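You operate a simulated robot arm through the tools that you are given. There is no shell and no other tool. Be economical: measure what you need, move in short steps, check, and stop when the job is done.

Carry out the task below with a simulated robot arm. There is one attempt and no reset: what you move stays moved.

Task
Switch the meter on and zero it on the clear vial.
Fine: put the vial back in its hole; leave the meter on.

Only the result counts: the job must be done as asked and must still hold three seconds after the hand-in. Knocking over, shifting, dropping, spilling or breaking anything else fails it.

Robot
A 6-joint arm with a two-finger parallel gripper, fixed in place. Base frame: the origin is at the foot of the arm, x ahead of it, y to its left, z up; the work surface is at about z = 80.8. Lengths are in cm, angles in rad, forces in N, time in s.
With the tool pointing down near the work surface it reaches from about 24 to 64 cm from the base axis. Its first joint turns from -1.152 to 1.152 rad. Payload 2.7 kg.
The TCP is the grasp point between the finger pads, 2.3 cm short of the fingertips. In the tool frame z runs along the fingers and y along their closing line. Largest opening 9.4 cm; finger width 3.8, thickness 1; the body of the gripper, 5.4 by 9.6 cm, starts 3.9 cm behind the TCP.
Orientation is that of the tool frame in the base frame, as a unit quaternion [x, y, z, w]. With the fingers straight down and closing along the base's y, the tool's x points along the base's -x, its y along +y and its z along -z.

Tools
- The arm moves only by the tool apply_moves. Its argument "series" is a list that holds one entry, the list of rows, each a list of 7 numbers: the shift along the base's x, y, z in cm, then the turn, a rotation vector about the base's x, y, z in degrees, then the opening, from 0 (shut) to 1 (fully open). In form: [[[x, y, z, wx, wy, wz, gripper], ...]]. A call has 1 to 12 rows; each row is the pose to reach, as a shift and turn from the pose commanded when the call began. Rows are played at 5 a second. More than 5 cm and 0.15 rad between two rows, or a gripper value outside its range, and nothing of the call is played. A pose out of reach is approached as far as the arm can. The call stops where the force on the tool passes 40 N (or 10 N more than at its start, if that is more) or the arm is blocked; 0.2 s more then pass. The fingers move at their own pace (about 4.5 cm/s each) and stop on an object; they squeeze with about 34 N. The grip force told is the motor's: it shows also when the fingers shut on nothing. Time passes only in rows, and 0.2 s behind the last, so rows that repeat a pose let the fingers close. The reply holds the time, the measured pose of the TCP, the force on the tool along the base axes, the opening and the grip force, in the units named above and with some noise, and new pictures: "show" is both (left out), scene, wrist or none.
- Cameras (640 x 400 px; columns grow to the right, rows downward): "scene" is fixed at [5.76, -42.01, 140.94]; the picture's right is [0.91, -0.41, 0.00], its down [-0.21, -0.47, -0.86] and it looks along [0.35, 0.78, -0.52] (base axes); focal length 338 px, centre (320, 200). "wrist" rides on the gripper at [8.6, 1.6, -7.4] in the tool frame; the picture's right is [-0.18, 0.98, 0.00], its down [-0.58, -0.11, -0.81] and it looks along [-0.79, -0.15, 0.59] (tool axes); focal length 243 px, centre (320, 200). There is no depth. A picture from a camera that has moved, and an enlarged one, comes with that camera's place and axes in the base frame and with its lens.
- inspect(camera, box): a new picture of the part [left, top, right, bottom] of that camera's present view, enlarged. No time passes.
- job_done(): hands the job in; it is judged then, once.

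Go step by step. Nothing tells you positions but the pictures and the camera data: compare them with the known pose of the tool, close in by small moves and look again before you grip or let go. The budget is 120 turns and 170 pictures, counting those below and the enlarged ones. Unless the task says otherwise, let go and move clear before handing in, and close with one line.

The tools are called after ">>>" as a command line: name --argument value ..., lists and objects as JSON in quotes. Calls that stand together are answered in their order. apply_moves: Moves the arm, as the interface text tells. Its arguments: {"type":"object","properties":{"series":{"type":"array","items":{"type":"array","items":{"type":"array","items":{"type":"number"}}}},"show":{"type":"string","enum":["both","scene","wrist","none"]}},"required":["series"]} The other tools are called the same way: inspect (camera, box) takes an enlarged picture of a part of a camera's view; job_done () hands the job in.

At the start:

```text
t: 0.0
position: [37.46, 15.22, 122.86]
orientation: [0.0, 1.0, 0.0, -0.001]
wrist_force: [0.8, -0.2, 0.4]
width: 9.4
grip_force: 0.1
```

scene: 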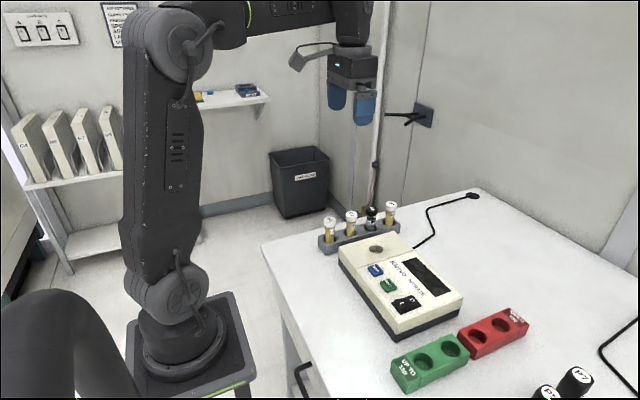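
wrist: 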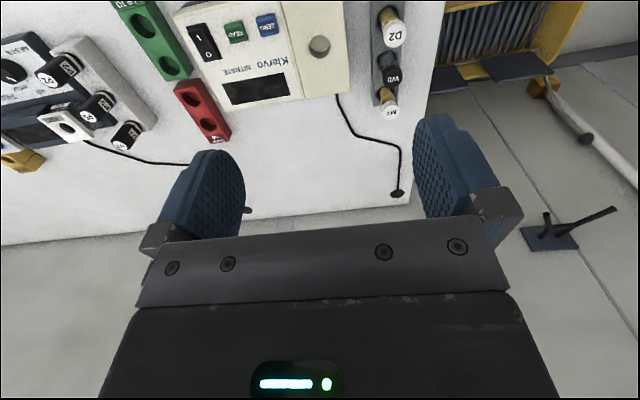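

I see a meter (switch, READ, ZERO buttons, a vial well) and a rack of vials behind it. I'll enlarge both to read labels.

>>> inspect --camera "scene" --box '[300, 180, 480, 340]'

>>> inspect --camera "wrist" --box '[170, 0, 430, 160]'

>>> inspect --camera "scene" --box '[310, 190, 410, 255]'

>>> inspect --camera "scene" --box '[360, 280, 640, 400]'

>>> inspect --camera "wrist" --box '[0, 0, 170, 180]'

```text
2.50 times, centred on (390, 260) of scene
camera zoom: at [5.76, -42.01, 140.94], right [0.91, -0.41, 0.0], down [-0.21, -0.47, -0.86], along [0.35, 0.78, -0.52], focal length 844 px, centre (145, 50)
```

zoom: 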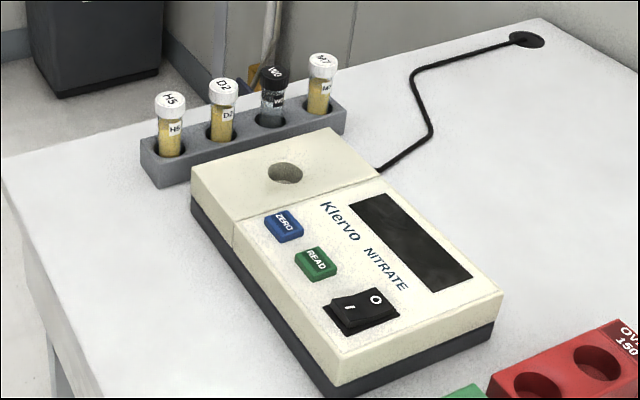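

```text
2.46 times, centred on (300, 80) of wrist
camera zoom: at [28.78, 16.75, 130.35], right [0.18, 0.98, 0.0], down [0.58, -0.11, 0.81], along [0.79, -0.15, -0.59], focal length 597 px, centre (369, 495)
```

zoom: 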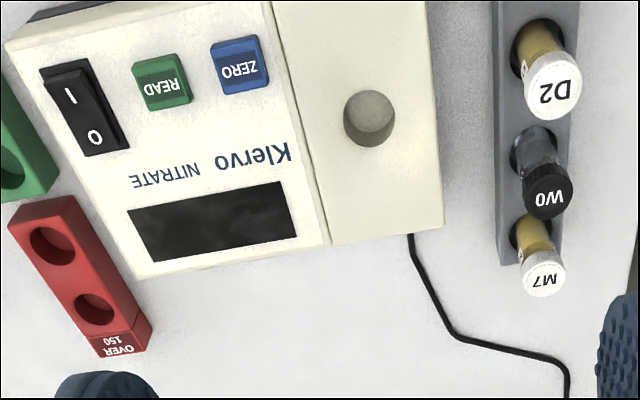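

```text
6.15 times, centred on (360, 222) of scene
camera zoom: at [5.76, -42.01, 140.94], right [0.91, -0.41, 0.0], down [-0.21, -0.47, -0.86], along [0.35, 0.78, -0.52], focal length 2078 px, centre (74, 62)
```

zoom: 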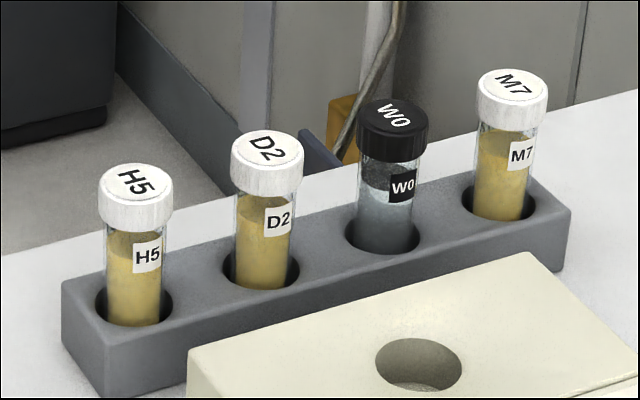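

```text
2.29 times, centred on (500, 340) of scene
camera zoom: at [5.76, -42.01, 140.94], right [0.91, -0.41, 0.0], down [-0.21, -0.47, -0.86], along [0.35, 0.78, -0.52], focal length 772 px, centre (-91, -120)
```

zoom: 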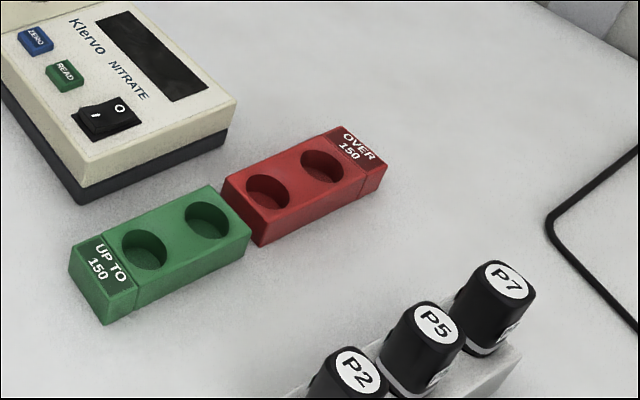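

```text
2.22 times, centred on (85, 90) of wrist
camera zoom: at [28.78, 16.75, 130.35], right [0.18, 0.98, 0.0], down [0.58, -0.11, 0.81], along [0.79, -0.15, -0.59], focal length 539 px, centre (842, 444)
```

zoom: 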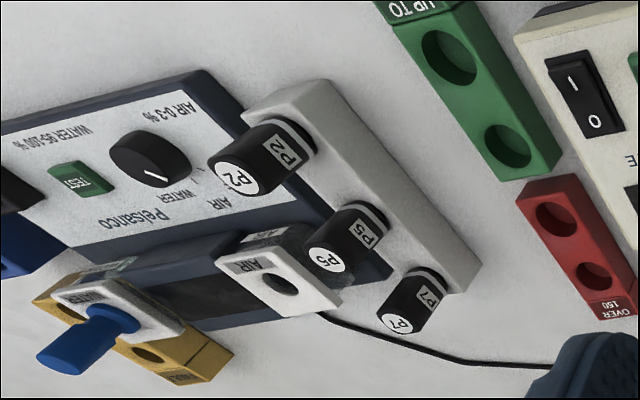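

The clear vial is W0 in the rack, near (51.7, 25), and the well is near (46.2, 13.5, top 85.4). ZERO is near (41.5, 6.2) and the I end of the switch near (41, -4.4). I'll go above the switch with shut fingers, turned 90°.

>>> apply_moves --series '[[[0.3, -1.8, -2, 0, 0, -8, 0], [0.6, -3.6, -4, 0, 0, -16, 0], [0.9, -5.4, -6, 0, 0, -24, 0], [1.2, -7.2, -8, 0, 0, -32, 0], [1.5, -9, -10, 0, 0, -40, 0], [1.7, -10.8, -12, 0, 0, -48, 0], [1.9, -12.6, -14, 0, 0, -56, 0], [2.1, -14.4, -16, 0, 0, -64, 0], [2.3, -16.2, -18, 0, 0, -72, 0], [2.6, -18, -20, 0, 0, -80, 0], [2.8, -19, -22, 0, 0, -85, 0], [3.0, -19.7, -24, 0, 0, -90, 0]]]'

>>> inspect --camera "scene" --box '[350, 240, 470, 340]'

```text
t: 2.6
position: [40.25, -4.77, 99.07]
orientation: [0.708, 0.706, 0.0, 0.0]
wrist_force: [0.3, -0.2, -0.4]
width: 0.0
grip_force: 34.2
camera wrist: at [42.06, 3.85, 106.46], right [0.98, -0.19, 0.0], down [-0.11, -0.58, 0.81], along [-0.15, -0.79, -0.59], focal length 243 px, centre (320, 200)
```

scene: 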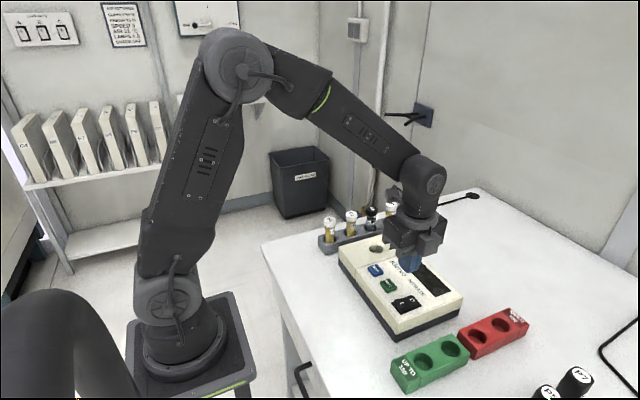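
wrist: 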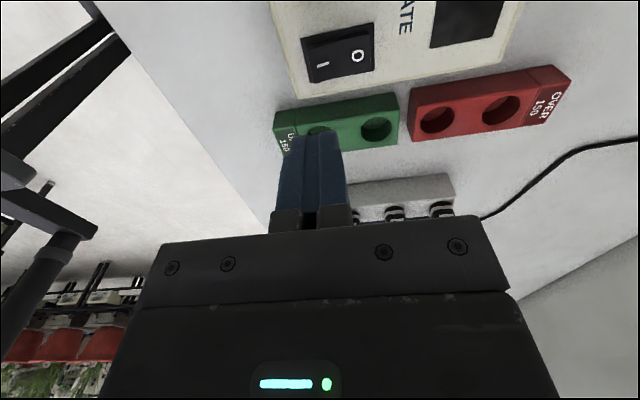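

```text
4.00 times, centred on (410, 290) of scene
camera zoom: at [5.76, -42.01, 140.94], right [0.91, -0.41, 0.0], down [-0.21, -0.47, -0.86], along [0.35, 0.78, -0.52], focal length 1351 px, centre (-40, -160)
```

zoom: 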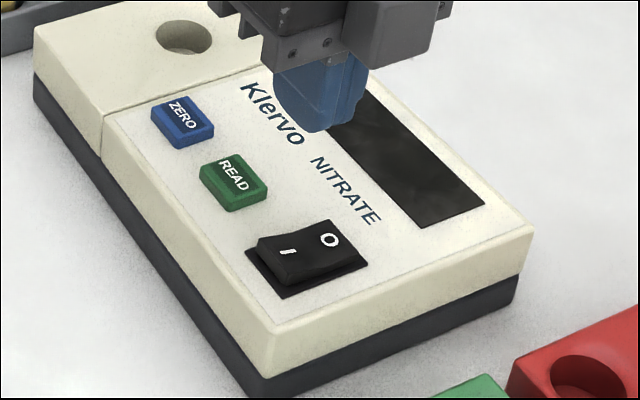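

The I end of the rocker is raised (off), and I am right above it. I'll descend to just over it, then press gently.

>>> apply_moves --series '[[[0.1, -0.1, -3, 0, 0, 0, 0], [0.1, -0.1, -6, 0, 0, 0, 0], [0.1, -0.1, -8, 0, 0, 0, 0], [0.1, -0.1, -9, 0, 0, 0, 0]]]'

>>> inspect --camera "scene" --box '[350, 240, 470, 340]'

```text
t: 3.6
position: [40.64, -4.79, 89.94]
orientation: [0.707, 0.707, 0.0, -0.001]
wrist_force: [0.2, -0.3, 0.5]
width: 0.0
grip_force: 34.1
camera wrist: at [42.3, 4.01, 97.42], right [0.98, -0.18, 0.0], down [-0.11, -0.58, 0.81], along [-0.15, -0.79, -0.59], focal length 243 px, centre (320, 200)
```

scene: 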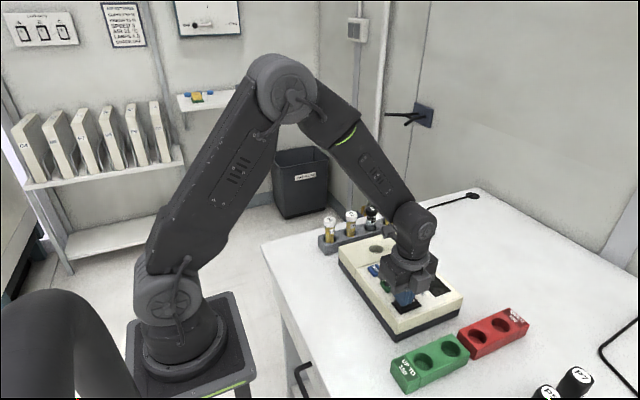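
wrist: 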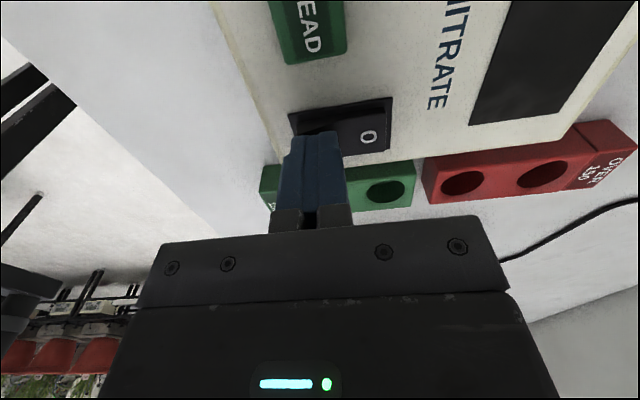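

```text
4.00 times, centred on (410, 290) of scene
camera zoom: at [5.76, -42.01, 140.94], right [0.91, -0.41, 0.0], down [-0.21, -0.47, -0.86], along [0.35, 0.78, -0.52], focal length 1351 px, centre (-40, -160)
```

zoom: 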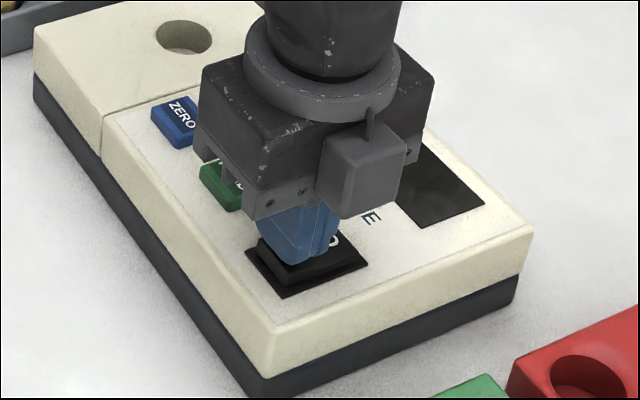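

The tip is just above the I end and well centred. I'll nudge slightly toward the end and press in small steps.

>>> apply_moves --series '[[[-0.3, 0, 0, 0, 0, 0, 0], [-0.3, 0, -0.3, 0, 0, 0, 0], [-0.3, 0, -0.6, 0, 0, 0, 0], [-0.3, 0, -0.8, 0, 0, 0, 0], [-0.3, 0, -1.0, 0, 0, 0, 0], [-0.3, 0, -1.2, 0, 0, 0, 0], [-0.3, 0, -1.4, 0, 0, 0, 0]]]'

>>> inspect --camera "scene" --box '[350, 240, 470, 340]'

```text
t: 4.6
position: [40.21, -4.73, 89.4]
orientation: [0.707, 0.707, 0.0, 0.001]
wrist_force: [-5.1, -0.2, 8.8]
width: 0.01
grip_force: 33.2
stopped in row 5: the force on the tool passed its limit (the readings are from after the stop); the commanded pose is now the measured one
camera wrist: at [41.9, 4.0, 96.94], right [0.98, -0.18, 0.0], down [-0.11, -0.58, 0.81], along [-0.15, -0.79, -0.59], focal length 243 px, centre (320, 200)
```

scene: 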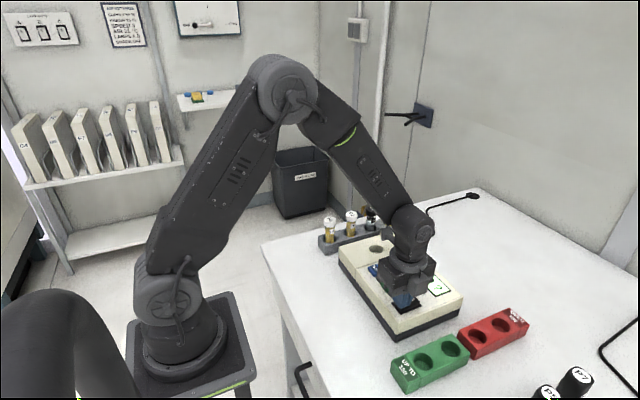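
wrist: 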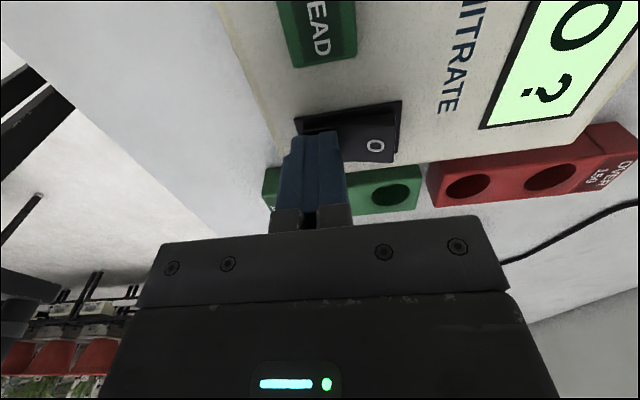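

```text
4.00 times, centred on (410, 290) of scene
camera zoom: at [5.74, -42.01, 140.94], right [0.91, -0.41, 0.0], down [-0.21, -0.47, -0.86], along [0.35, 0.78, -0.52], focal length 1351 px, centre (-40, -160)
```

zoom: 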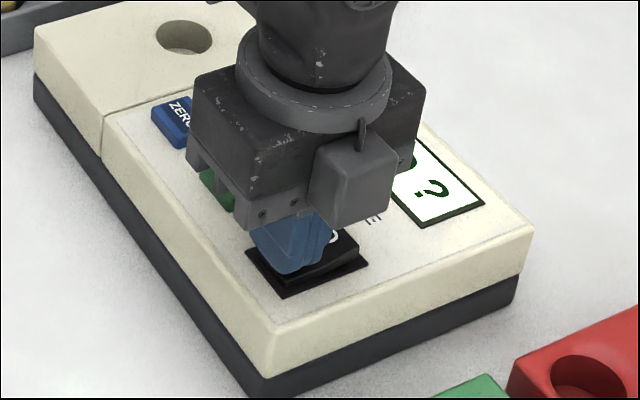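

The display lit: the meter is on. I'll lift off, turn back and head over to the W0 vial.

>>> apply_moves --series '[[[0, 0, 4, 0, 0, 0, 0], [0, 0, 8, 0, 0, 8, 0], [0, 0.5, 11, 0, 0, 16, 0], [0.5, 2.5, 12, 0, 0, 24, 0], [1.5, 5, 12, 0, 0, 32, 0], [2.5, 7.5, 12, 0, 0, 40, 0], [3.5, 10, 12, 0, 0, 48, 0], [4.5, 13, 12, 0, 0, 56, 0], [5.5, 16, 12, 0, 0, 64, 0.3], [6.5, 19, 12, 0, 0, 72, 0.6], [7.5, 22, 12, 0, 0, 80, 0.6], [8.5, 25, 12, 0, 0, 87, 0.6]]]' --show "none"

>>> apply_moves --series '[[[1.5, 2.3, 0, 0, 0, 3, 0.6], [3, 4.6, 0, 0, 0, 3, 0.6], [3, 4.6, 0, 0, 0, 3, 0.6]]]'

>>> inspect --camera "scene" --box '[350, 240, 470, 340]'

```text
t: 7.2
position: [48.79, 20.62, 101.34]
orientation: [0.026, 1.0, 0.002, 0.001]
wrist_force: [0.2, 0.8, 0.0]
width: 5.64
grip_force: 0.1
```

```text
t: 8.0
position: [51.66, 25.16, 101.2]
orientation: [0.0, 1.0, 0.002, 0.0]
wrist_force: [1.3, -0.3, -0.7]
width: 5.65
grip_force: 0.1
camera wrist: at [43.08, 26.71, 108.64], right [0.18, 0.98, 0.0], down [0.58, -0.11, 0.81], along [0.79, -0.15, -0.59], focal length 243 px, centre (320, 200)
```

scene: 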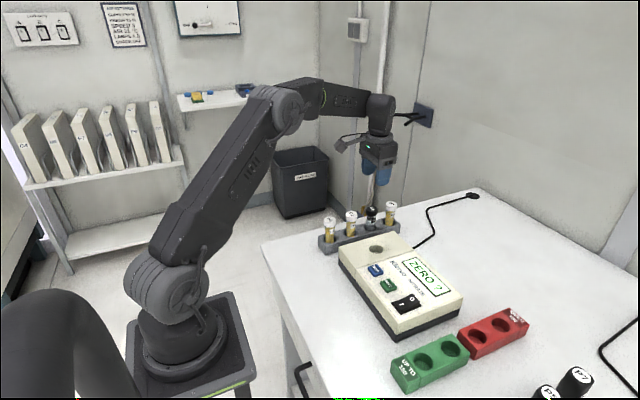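
wrist: 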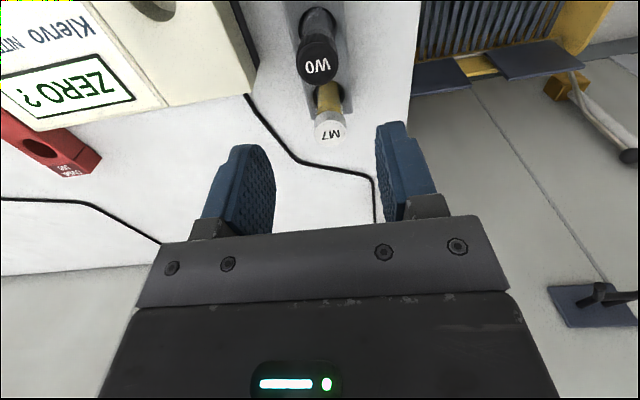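

```text
4.00 times, centred on (410, 290) of scene
camera zoom: at [5.76, -42.01, 140.94], right [0.91, -0.41, 0.0], down [-0.21, -0.47, -0.86], along [0.35, 0.78, -0.52], focal length 1351 px, centre (-40, -160)
```

zoom: 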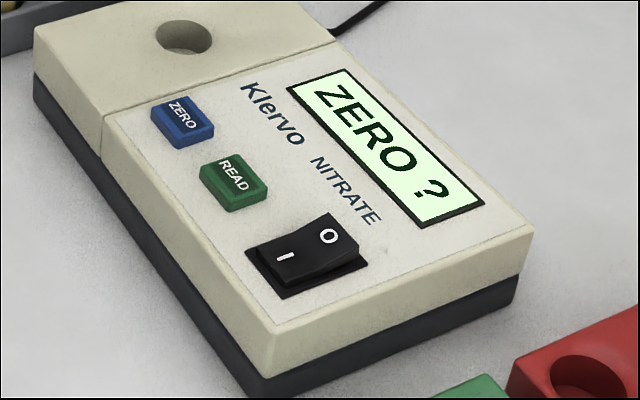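

The display shows "ZERO ?". W0's cap measures at (51.6, 25.0), right below the tool. I'll descend most of the way and check.

>>> apply_moves --series '[[[0, -0.1, -3, 0, 0, 0, 0.6], [0, -0.1, -6, 0, 0, 0, 0.6], [0, -0.1, -8.5, 0, 0, 0, 0.6], [0, -0.1, -8.5, 0, 0, 0, 0.6]]]'

>>> inspect --camera "scene" --box '[310, 170, 430, 250]'

```text
t: 9.0
position: [51.83, 24.86, 92.76]
orientation: [0.001, 1.0, 0.002, 0.001]
wrist_force: [-0.2, 0.2, -0.5]
width: 5.66
grip_force: 0.1
camera wrist: at [43.24, 26.31, 100.32], right [0.18, 0.98, 0.0], down [0.58, -0.11, 0.81], along [0.79, -0.15, -0.59], focal length 243 px, centre (320, 200)
```

scene: 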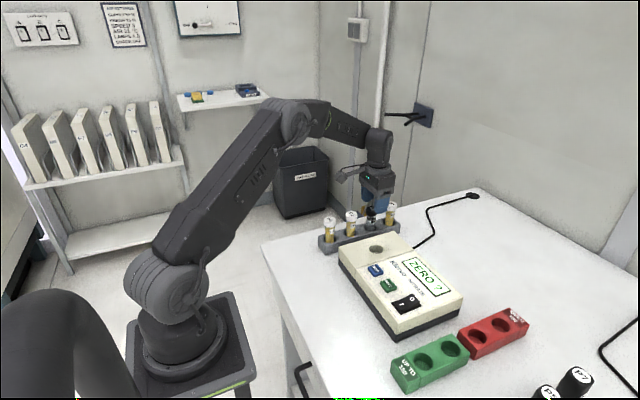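
wrist: 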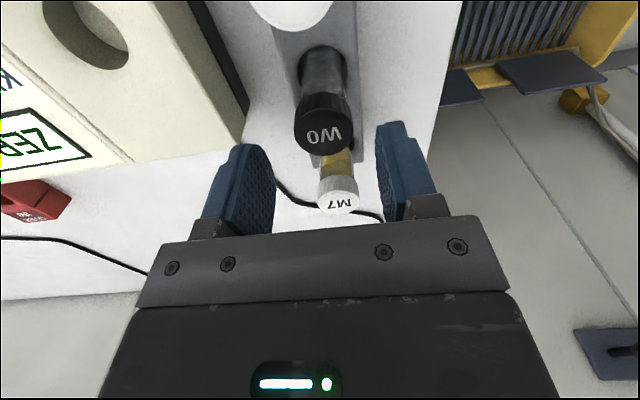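

```text
5.00 times, centred on (370, 210) of scene
camera zoom: at [5.76, -42.01, 140.94], right [0.91, -0.41, 0.0], down [-0.21, -0.47, -0.86], along [0.35, 0.78, -0.52], focal length 1688 px, centre (70, 150)
```

zoom: 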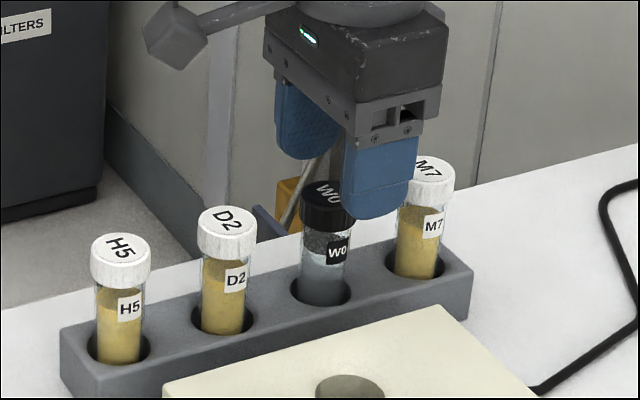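

Aligned on W0. I'll descend to cap height, then close.

>>> apply_moves --series '[[[-0.15, 0.05, -2, 0, 0, 0, 0.6], [-0.15, 0.05, -4.2, 0, 0, 0, 0.6], [-0.15, 0.05, -4.2, 0, 0, 0, 0.6], [-0.15, 0.05, -4.2, 0, 0, 0, 0.2], [-0.15, 0.05, -4.2, 0, 0, 0, 0.2], [-0.15, 0.05, -4.2, 0, 0, 0, 0.2], [-0.15, 0.05, -4.2, 0, 0, 0, 0.2]]]'

>>> inspect --camera "scene" --box '[310, 170, 430, 250]'

```text
t: 10.6
position: [51.62, 24.89, 88.61]
orientation: [0.0, 1.0, 0.002, 0.0]
wrist_force: [0.5, 0.5, -0.7]
width: 3.09
grip_force: 33.8
camera wrist: at [43.08, 26.48, 96.0], right [0.18, 0.98, 0.0], down [0.58, -0.11, 0.81], along [0.79, -0.15, -0.59], focal length 243 px, centre (320, 200)
```

scene: 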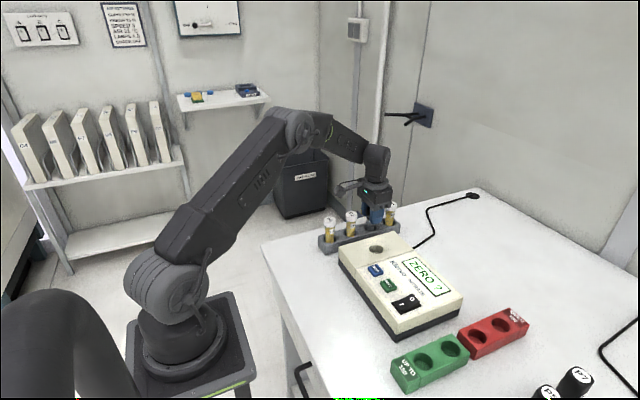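
wrist: 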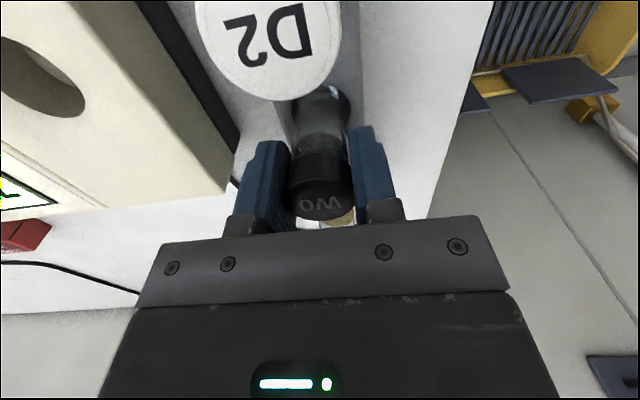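

```text
5.00 times, centred on (370, 210) of scene
camera zoom: at [5.76, -42.01, 140.94], right [0.91, -0.41, 0.0], down [-0.21, -0.47, -0.86], along [0.35, 0.78, -0.52], focal length 1688 px, centre (70, 150)
```

zoom: 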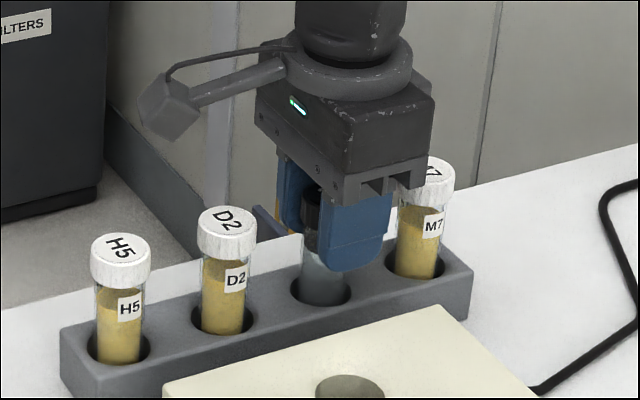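

Gripped (width 3.09). I'll lift straight up, move forward clear of D2, then to above the well.

>>> apply_moves --series '[[[0, 0, 1, 0, 0, 0, 0.2], [0, 0, 3, 0, 0, 0, 0.2], [0, 0, 6, 0, 0, 0, 0.2], [0, 0, 9, 0, 0, 0, 0.2], [0, -3, 9, 0, 0, 0, 0.2], [0, -6, 9, 0, 0, 0, 0.2], [-1.5, -8, 9, 0, 0, 0, 0.2], [-3.5, -10, 9, 0, 0, 0, 0.2], [-5.4, -11.5, 9, 0, 0, 0, 0.2], [-5.4, -11.5, 9, 0, 0, 0, 0.2]]]'

>>> inspect --camera "scene" --box '[310, 170, 430, 250]'

>>> inspect --camera "wrist" --box '[220, 0, 420, 240]'

```text
t: 12.8
position: [45.97, 13.45, 97.91]
orientation: [0.0, 1.0, 0.002, 0.001]
wrist_force: [-0.3, -0.1, -0.6]
width: 3.05
grip_force: 33.6
camera wrist: at [37.51, 15.0, 105.44], right [0.18, 0.98, 0.0], down [0.58, -0.11, 0.81], along [0.79, -0.15, -0.59], focal length 243 px, centre (320, 200)
```

scene: 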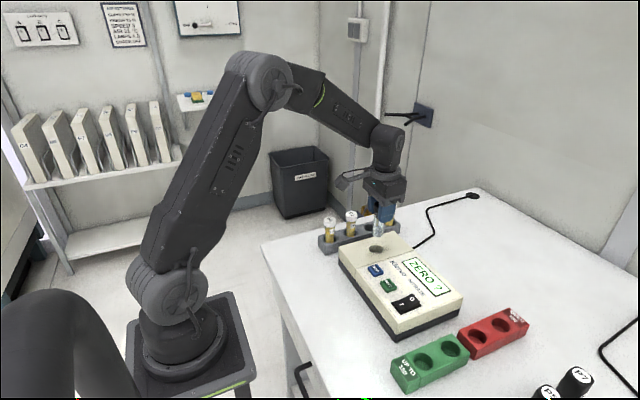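
wrist: 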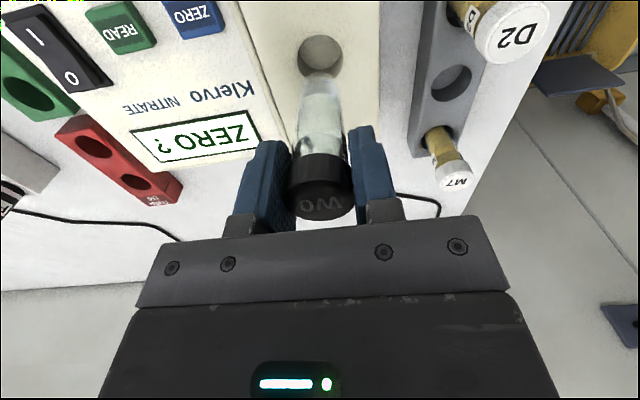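

```text
5.00 times, centred on (370, 210) of scene
camera zoom: at [5.76, -42.01, 140.94], right [0.91, -0.41, 0.0], down [-0.21, -0.47, -0.86], along [0.35, 0.78, -0.52], focal length 1688 px, centre (70, 150)
```

zoom: 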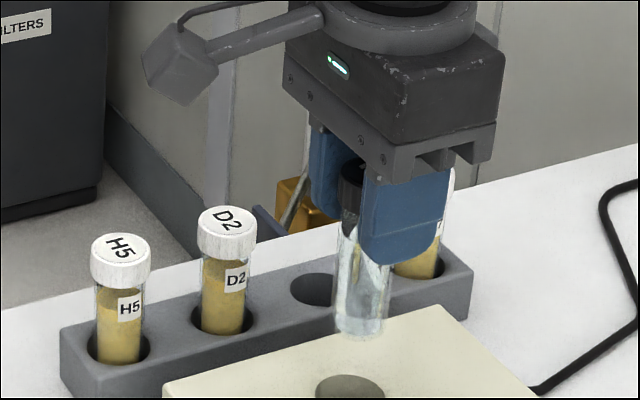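

```text
1.67 times, centred on (320, 120) of wrist
camera zoom: at [37.51, 15.0, 105.44], right [0.18, 0.98, 0.0], down [0.58, -0.11, 0.81], along [0.79, -0.15, -0.59], focal length 404 px, centre (320, 333)
```

zoom: 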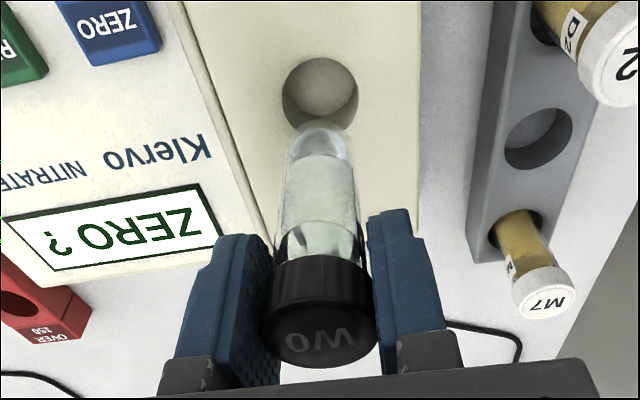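

The vial hangs straight over the well. I'll lower until the bottom is just above the rim, then check alignment.

>>> apply_moves --series '[[[-0.05, 0, -2, 0, 0, 0, 0.2], [-0.05, 0, -3.6, 0, 0, 0, 0.2], [-0.05, 0, -3.6, 0, 0, 0, 0.2]]]' --show "none"

>>> inspect --camera "scene" --box '[340, 200, 430, 260]'

>>> inspect --camera "wrist" --box '[260, 60, 380, 220]'

```text
t: 13.6
position: [46.02, 13.49, 94.19]
orientation: [0.0, 1.0, 0.002, 0.001]
wrist_force: [-1.3, -0.3, -0.2]
width: 3.05
grip_force: 34.2
```

```text
6.67 times, centred on (385, 230) of scene
camera zoom: at [5.76, -42.01, 140.94], right [0.91, -0.41, 0.0], down [-0.21, -0.47, -0.86], along [0.35, 0.78, -0.52], focal length 2251 px, centre (-113, 0)
```

zoom: 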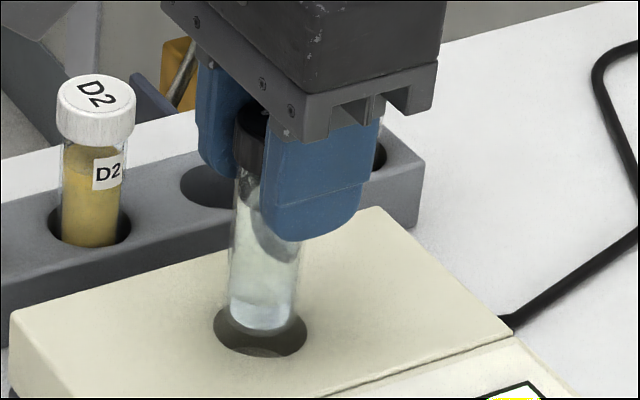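

```text
2.50 times, centred on (320, 140) of wrist
camera zoom: at [37.45, 15.04, 101.6], right [0.18, 0.98, 0.0], down [0.58, -0.11, 0.81], along [0.79, -0.15, -0.59], focal length 606 px, centre (320, 350)
```

zoom: 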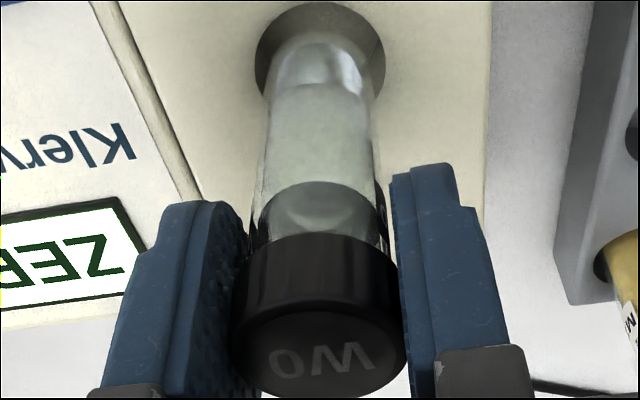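

Alignment is good within a millimetre or two. Lowering slowly into the well.

>>> apply_moves --series '[[[-0.1, 0, -0.5, 0, 0, 0, 0.2], [-0.1, 0, -1, 0, 0, 0, 0.2], [-0.1, 0, -1.5, 0, 0, 0, 0.2], [-0.1, 0, -2, 0, 0, 0, 0.2], [-0.1, 0, -2.4, 0, 0, 0, 0.2]]]' --show "none"

>>> inspect --camera "scene" --box '[340, 200, 430, 260]'

```text
t: 14.8
position: [46.03, 13.34, 91.59]
orientation: [0.0, 1.0, 0.002, 0.001]
wrist_force: [0.0, 0.0, -0.5]
width: 3.05
grip_force: 34.2
```

```text
6.67 times, centred on (385, 230) of scene
camera zoom: at [5.76, -42.01, 140.94], right [0.91, -0.41, 0.0], down [-0.21, -0.47, -0.86], along [0.35, 0.78, -0.52], focal length 2251 px, centre (-113, 0)
```

zoom: 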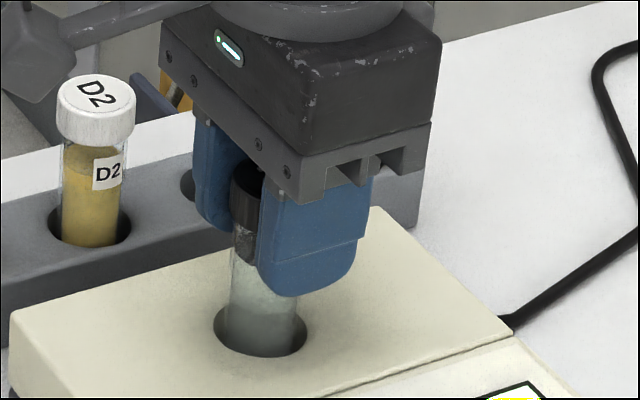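

It is inside the well with no contact yet. Lowering further in fine steps.

>>> apply_moves --series '[[[0, 0, -0.2, 0, 0, 0, 0.2], [0, 0, -0.4, 0, 0, 0, 0.2], [0, 0, -0.6, 0, 0, 0, 0.2], [0, 0, -0.8, 0, 0, 0, 0.2]]]' --show "none"

>>> inspect --camera "scene" --box '[340, 200, 430, 260]'

```text
t: 15.8
position: [46.0, 13.46, 91.09]
orientation: [0.0, 1.0, 0.002, 0.001]
wrist_force: [-6.1, -3.8, 19.9]
width: 3.09
grip_force: 34.3
```

```text
6.67 times, centred on (385, 230) of scene
camera zoom: at [5.72, -42.03, 140.93], right [0.91, -0.41, 0.0], down [-0.21, -0.47, -0.86], along [0.35, 0.78, -0.52], focal length 2251 px, centre (-113, 0)
```

zoom: 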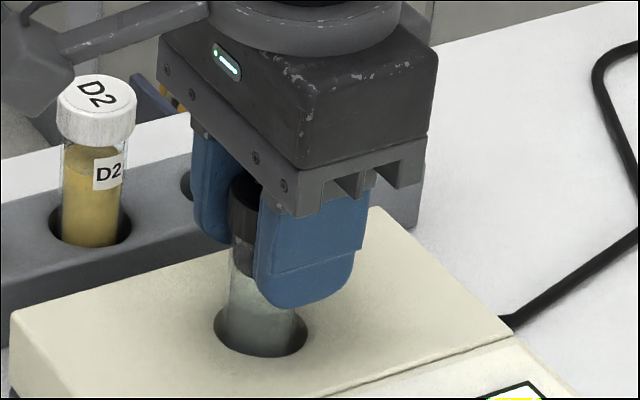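

It has touched the floor of the well (about 20 N). I'll ease off the push, then open.

>>> apply_moves --series '[[[0, 0, 0.3, 0, 0, 0, 0.2], [0, 0, 0.3, 0, 0, 0, 0.2]]]' --show "none"

```text
t: 16.4
position: [45.9, 13.25, 91.29]
orientation: [0.0, 1.0, 0.001, 0.0]
wrist_force: [0.3, 0.0, -0.3]
width: 3.07
grip_force: 34.4
```

>>> apply_moves --series '[[[0, 0, -0.1, 0, 0, 0, 0.2], [0, 0, -0.1, 0, 0, 0, 0.4], [0, 0, -0.1, 0, 0, 0, 0.6], [0, 0, -0.1, 0, 0, 0, 0.6], [0, 0, -0.1, 0, 0, 0, 0.6]]]'

>>> inspect --camera "scene" --box '[340, 200, 430, 260]'

```text
t: 17.6
position: [46.01, 13.54, 91.15]
orientation: [0.001, 1.0, 0.002, 0.001]
wrist_force: [0.4, -0.4, -0.3]
width: 5.63
grip_force: 0.0
camera wrist: at [37.44, 15.03, 98.62], right [0.18, 0.98, 0.0], down [0.58, -0.11, 0.81], along [0.79, -0.15, -0.59], focal length 243 px, centre (320, 200)
```

scene: 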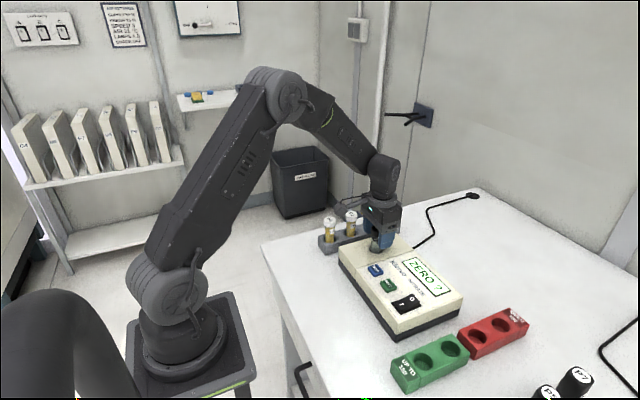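
wrist: 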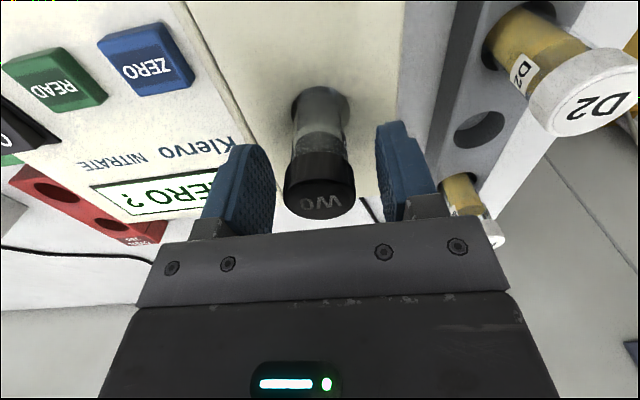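

```text
6.67 times, centred on (385, 230) of scene
camera zoom: at [5.76, -42.01, 140.94], right [0.91, -0.41, 0.0], down [-0.21, -0.47, -0.86], along [0.35, 0.78, -0.52], focal length 2251 px, centre (-113, 0)
```

zoom: 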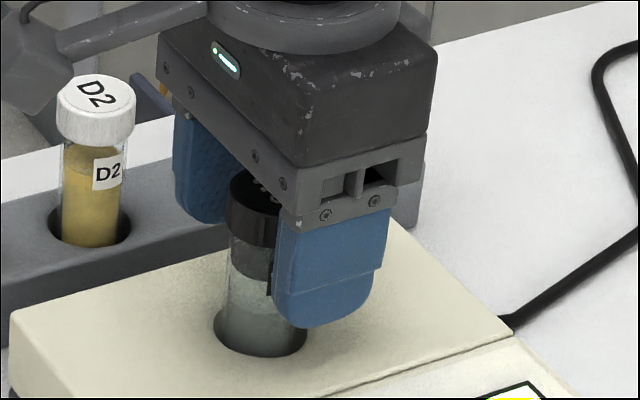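

The vial stands free in the well. I'll lift clear, shut the fingers and go above the ZERO button at about (41.4, 6.1).

>>> apply_moves --series '[[[0, 0, 3, 0, 0, 0, 0.6], [0, 0, 6, 0, 0, 0, 0.6], [0, 0, 9, 0, 0, 0, 0.4], [-2, -3, 9, 0, 0, 0, 0], [-4.6, -7.4, 9, 0, 0, 0, 0], [-4.6, -7.4, 6, 0, 0, 0, 0], [-4.6, -7.4, 3, 0, 0, 0, 0], [-4.6, -7.4, 0, 0, 0, 0, 0], [-4.6, -7.4, -1, 0, 0, 0, 0], [-4.6, -7.4, -1, 0, 0, 0, 0]]]'

>>> inspect --camera "scene" --box '[340, 200, 460, 300]'

```text
refused: row 5 steps farther than a row can; nothing moved
```

```text
4.00 times, centred on (400, 250) of scene
camera zoom: at [5.76, -42.01, 140.94], right [0.91, -0.41, 0.0], down [-0.21, -0.47, -0.86], along [0.35, 0.78, -0.52], focal length 1351 px, centre (0, 0)
```

zoom: 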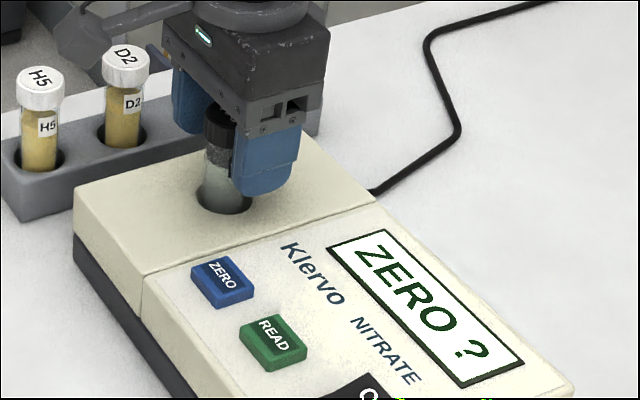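

One step was too long, so nothing moved; I'll resend it with smaller steps.

>>> apply_moves --series '[[[0, 0, 3, 0, 0, 0, 0.6], [0, 0, 6, 0, 0, 0, 0.6], [0, 0, 9, 0, 0, 0, 0.4], [-1.5, -2.5, 9, 0, 0, 0, 0], [-3, -5, 9, 0, 0, 0, 0], [-4.6, -7.4, 9, 0, 0, 0, 0], [-4.6, -7.4, 6, 0, 0, 0, 0], [-4.6, -7.4, 3, 0, 0, 0, 0], [-4.6, -7.4, 0.5, 0, 0, 0, 0], [-4.6, -7.4, -0.5, 0, 0, 0, 0], [-4.6, -7.4, -0.5, 0, 0, 0, 0]]]'

>>> inspect --camera "scene" --box '[340, 200, 460, 300]'

```text
t: 20.0
position: [41.57, 6.07, 90.79]
orientation: [-0.001, 1.0, 0.002, 0.001]
wrist_force: [-0.7, 0.2, -0.8]
width: 0.01
grip_force: 33.9
camera wrist: at [33.01, 7.59, 98.15], right [0.18, 0.98, 0.0], down [0.58, -0.11, 0.81], along [0.79, -0.15, -0.59], focal length 243 px, centre (320, 200)
```

scene: 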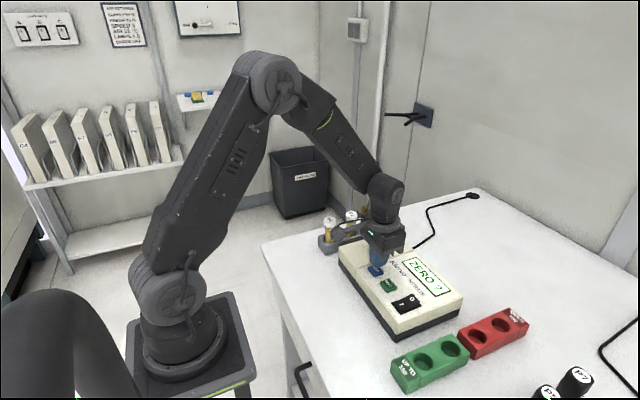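
wrist: 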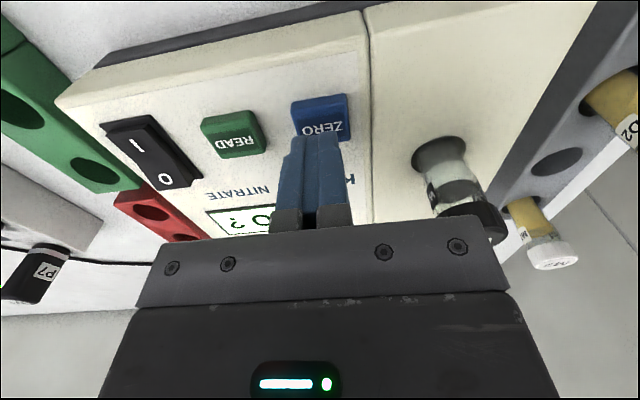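

```text
4.00 times, centred on (400, 250) of scene
camera zoom: at [5.76, -42.01, 140.94], right [0.91, -0.41, 0.0], down [-0.21, -0.47, -0.86], along [0.35, 0.78, -0.52], focal length 1351 px, centre (0, 0)
```

zoom: 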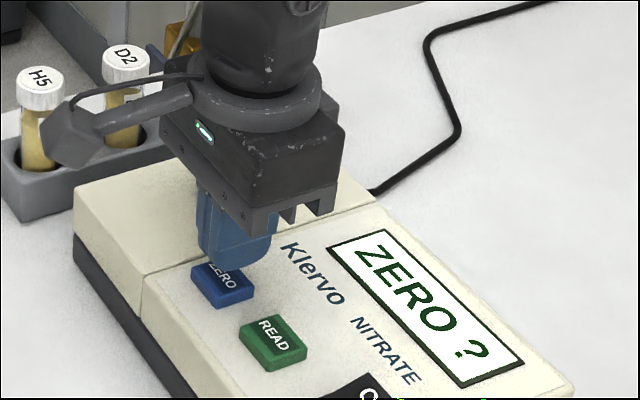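

The fingertips are centred over ZERO and the gripper body clears the vial. Pressing in small steps.

>>> apply_moves --series '[[[-0.2, 0, -1, 0, 0, 0, 0], [-0.2, 0, -1.8, 0, 0, 0, 0], [-0.2, 0, -2.1, 0, 0, 0, 0], [-0.2, 0, -2.3, 0, 0, 0, 0], [-0.2, 0, -2.5, 0, 0, 0, 0], [-0.2, 0, -2.7, 0, 0, 0, 0]]]' --show "wrist"

>>> inspect --camera "scene" --box '[340, 200, 460, 300]'

```text
t: 21.2
position: [41.5, 5.82, 88.46]
orientation: [0.0, 1.0, 0.003, 0.003]
wrist_force: [-7.9, -1.5, 17.8]
width: 0.0
grip_force: 34.1
stopped in row 5: the force on the tool passed its limit (the readings are from after the stop); the commanded pose is now the measured one
camera wrist: at [32.84, 7.42, 96.0], right [0.18, 0.98, 0.01], down [0.58, -0.11, 0.81], along [0.8, -0.15, -0.59], focal length 243 px, centre (320, 200)
```

wrist: 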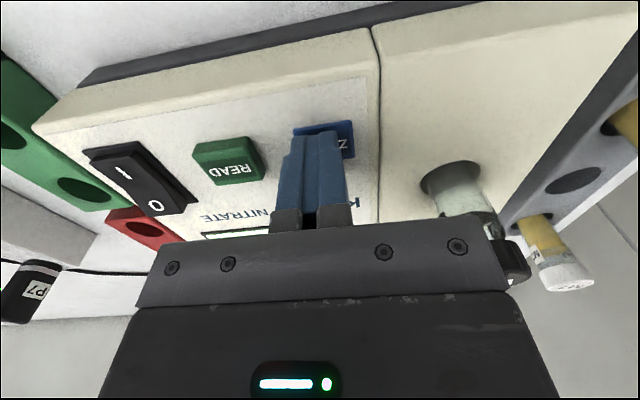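

```text
4.00 times, centred on (400, 250) of scene
camera zoom: at [5.72, -42.02, 140.94], right [0.91, -0.41, 0.0], down [-0.21, -0.47, -0.86], along [0.35, 0.78, -0.52], focal length 1351 px, centre (0, 0)
```

zoom: 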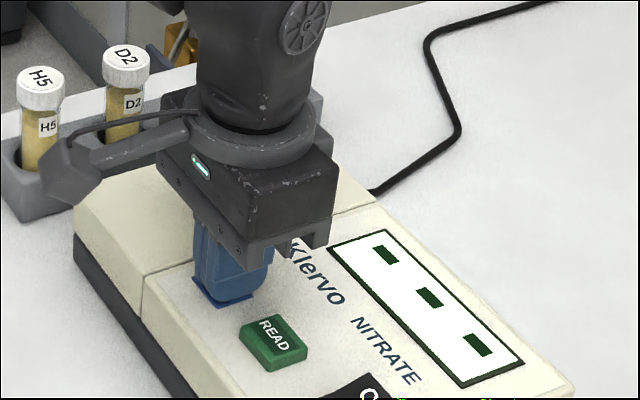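

The press registered: the display shows "- - -". I'll lift straight up and watch it settle.

>>> apply_moves --series '[[[0, 0, 2, 0, 0, 0, 0], [0, 0, 5, 0, 0, 0, 0], [0, 0, 9, 0, 0, 0, 0], [0, 0, 10.5, 0, 0, 0, 0], [0, 0, 10.5, 0, 0, 0, 0], [0, 0, 10.5, 0, 0, 0, 0], [0, 0, 10.5, 0, 0, 0, 0], [0, 0, 10.5, 0, 0, 0, 0], [0, 0, 10.5, 0, 0, 0, 0], [0, 0, 10.5, 0, 0, 0, 0]]]' --show "none"

>>> inspect --camera "scene" --box '[340, 200, 460, 300]'

```text
t: 23.4
position: [41.38, 5.94, 98.97]
orientation: [0.0, 1.0, 0.003, 0.003]
wrist_force: [0.9, -0.2, 0.0]
width: 0.0
grip_force: 34.1
```

```text
4.00 times, centred on (400, 250) of scene
camera zoom: at [5.76, -42.01, 140.94], right [0.91, -0.41, 0.0], down [-0.21, -0.47, -0.86], along [0.35, 0.78, -0.52], focal length 1351 px, centre (0, 0)
```

zoom: 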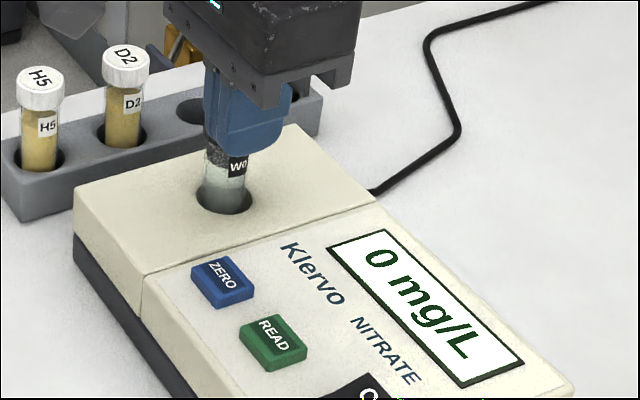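

The display reads "0 mg/L", so zeroing is done. Now I'll go back above the vial with the fingers open.

>>> apply_moves --series '[[[1.5, 2.5, 0.5, 0, 0, 0, 0.3], [3, 5, 0.5, 0, 0, 0, 0.6], [4.55, 7.55, 0.5, 0, 0, 0, 0.6], [4.55, 7.55, 0, 0, 0, 0, 0.6], [4.55, 7.55, -2, 0, 0, 0, 0.6], [4.55, 7.55, -3.5, 0, 0, 0, 0.6], [4.55, 7.55, -3.5, 0, 0, 0, 0.6]]]'

>>> inspect --camera "scene" --box '[340, 190, 430, 250]'

```text
t: 25.0
position: [45.88, 13.52, 95.5]
orientation: [0.0, 1.0, 0.003, 0.004]
wrist_force: [-0.3, -0.1, -0.1]
width: 5.62
grip_force: 0.1
camera wrist: at [37.34, 15.04, 102.87], right [0.18, 0.98, 0.01], down [0.58, -0.11, 0.81], along [0.8, -0.15, -0.59], focal length 243 px, centre (320, 200)
```

scene: 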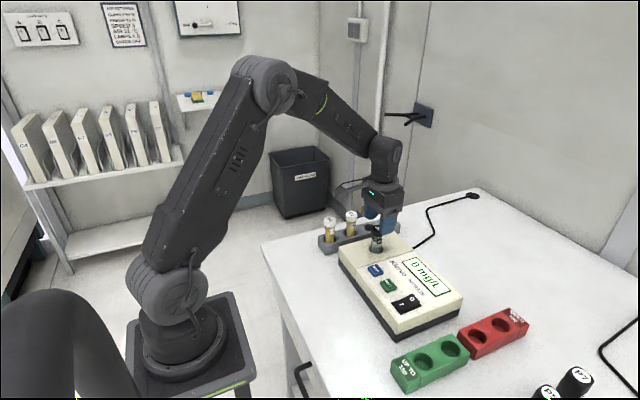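
wrist: 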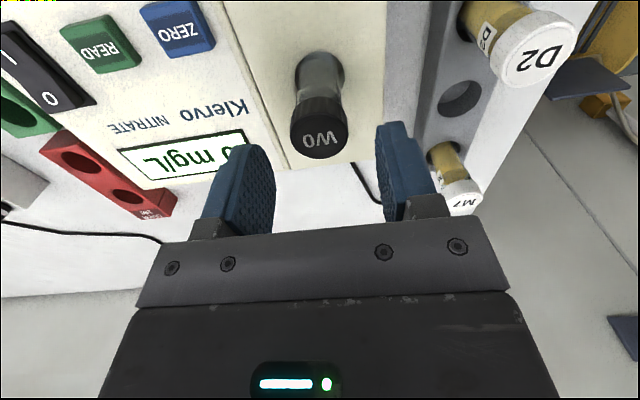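

```text
6.67 times, centred on (385, 220) of scene
camera zoom: at [5.76, -42.01, 140.94], right [0.91, -0.41, 0.0], down [-0.21, -0.47, -0.86], along [0.35, 0.78, -0.52], focal length 2251 px, centre (-113, 67)
```

zoom: 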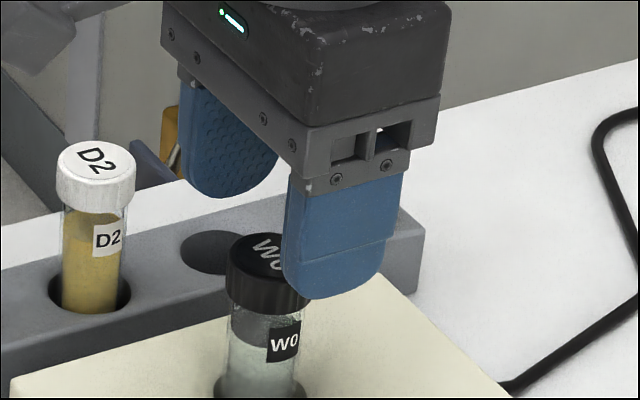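

The vial is centred between the fingers. Descending to the former grip height and closing.

>>> apply_moves --series '[[[0.15, 0, -2, 0, 0, 0, 0.6], [0.15, 0, -4.3, 0, 0, 0, 0.6], [0.15, 0, -4.3, 0, 0, 0, 0.6], [0.15, 0, -4.3, 0, 0, 0, 0.2], [0.15, 0, -4.3, 0, 0, 0, 0.2], [0.15, 0, -4.3, 0, 0, 0, 0.2], [0.15, 0, -4.3, 0, 0, 0, 0.2], [0.15, 0, -4.3, 0, 0, 0, 0.2]]]'

```text
t: 26.8
position: [46.18, 13.31, 91.14]
orientation: [0.0, 1.0, 0.003, 0.003]
wrist_force: [0.3, -0.6, 0.4]
width: 3.05
grip_force: 34.0
camera wrist: at [37.51, 14.9, 98.53], right [0.18, 0.98, 0.01], down [0.58, -0.11, 0.81], along [0.8, -0.15, -0.59], focal length 243 px, centre (320, 200)
```

scene: 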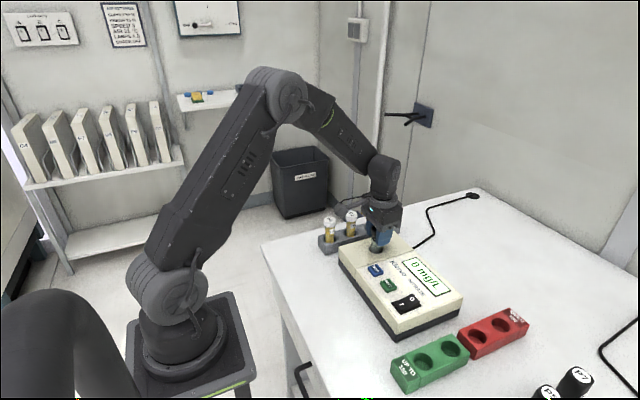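
wrist: 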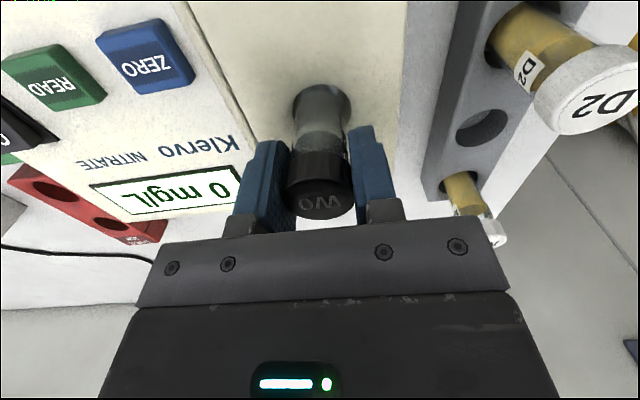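

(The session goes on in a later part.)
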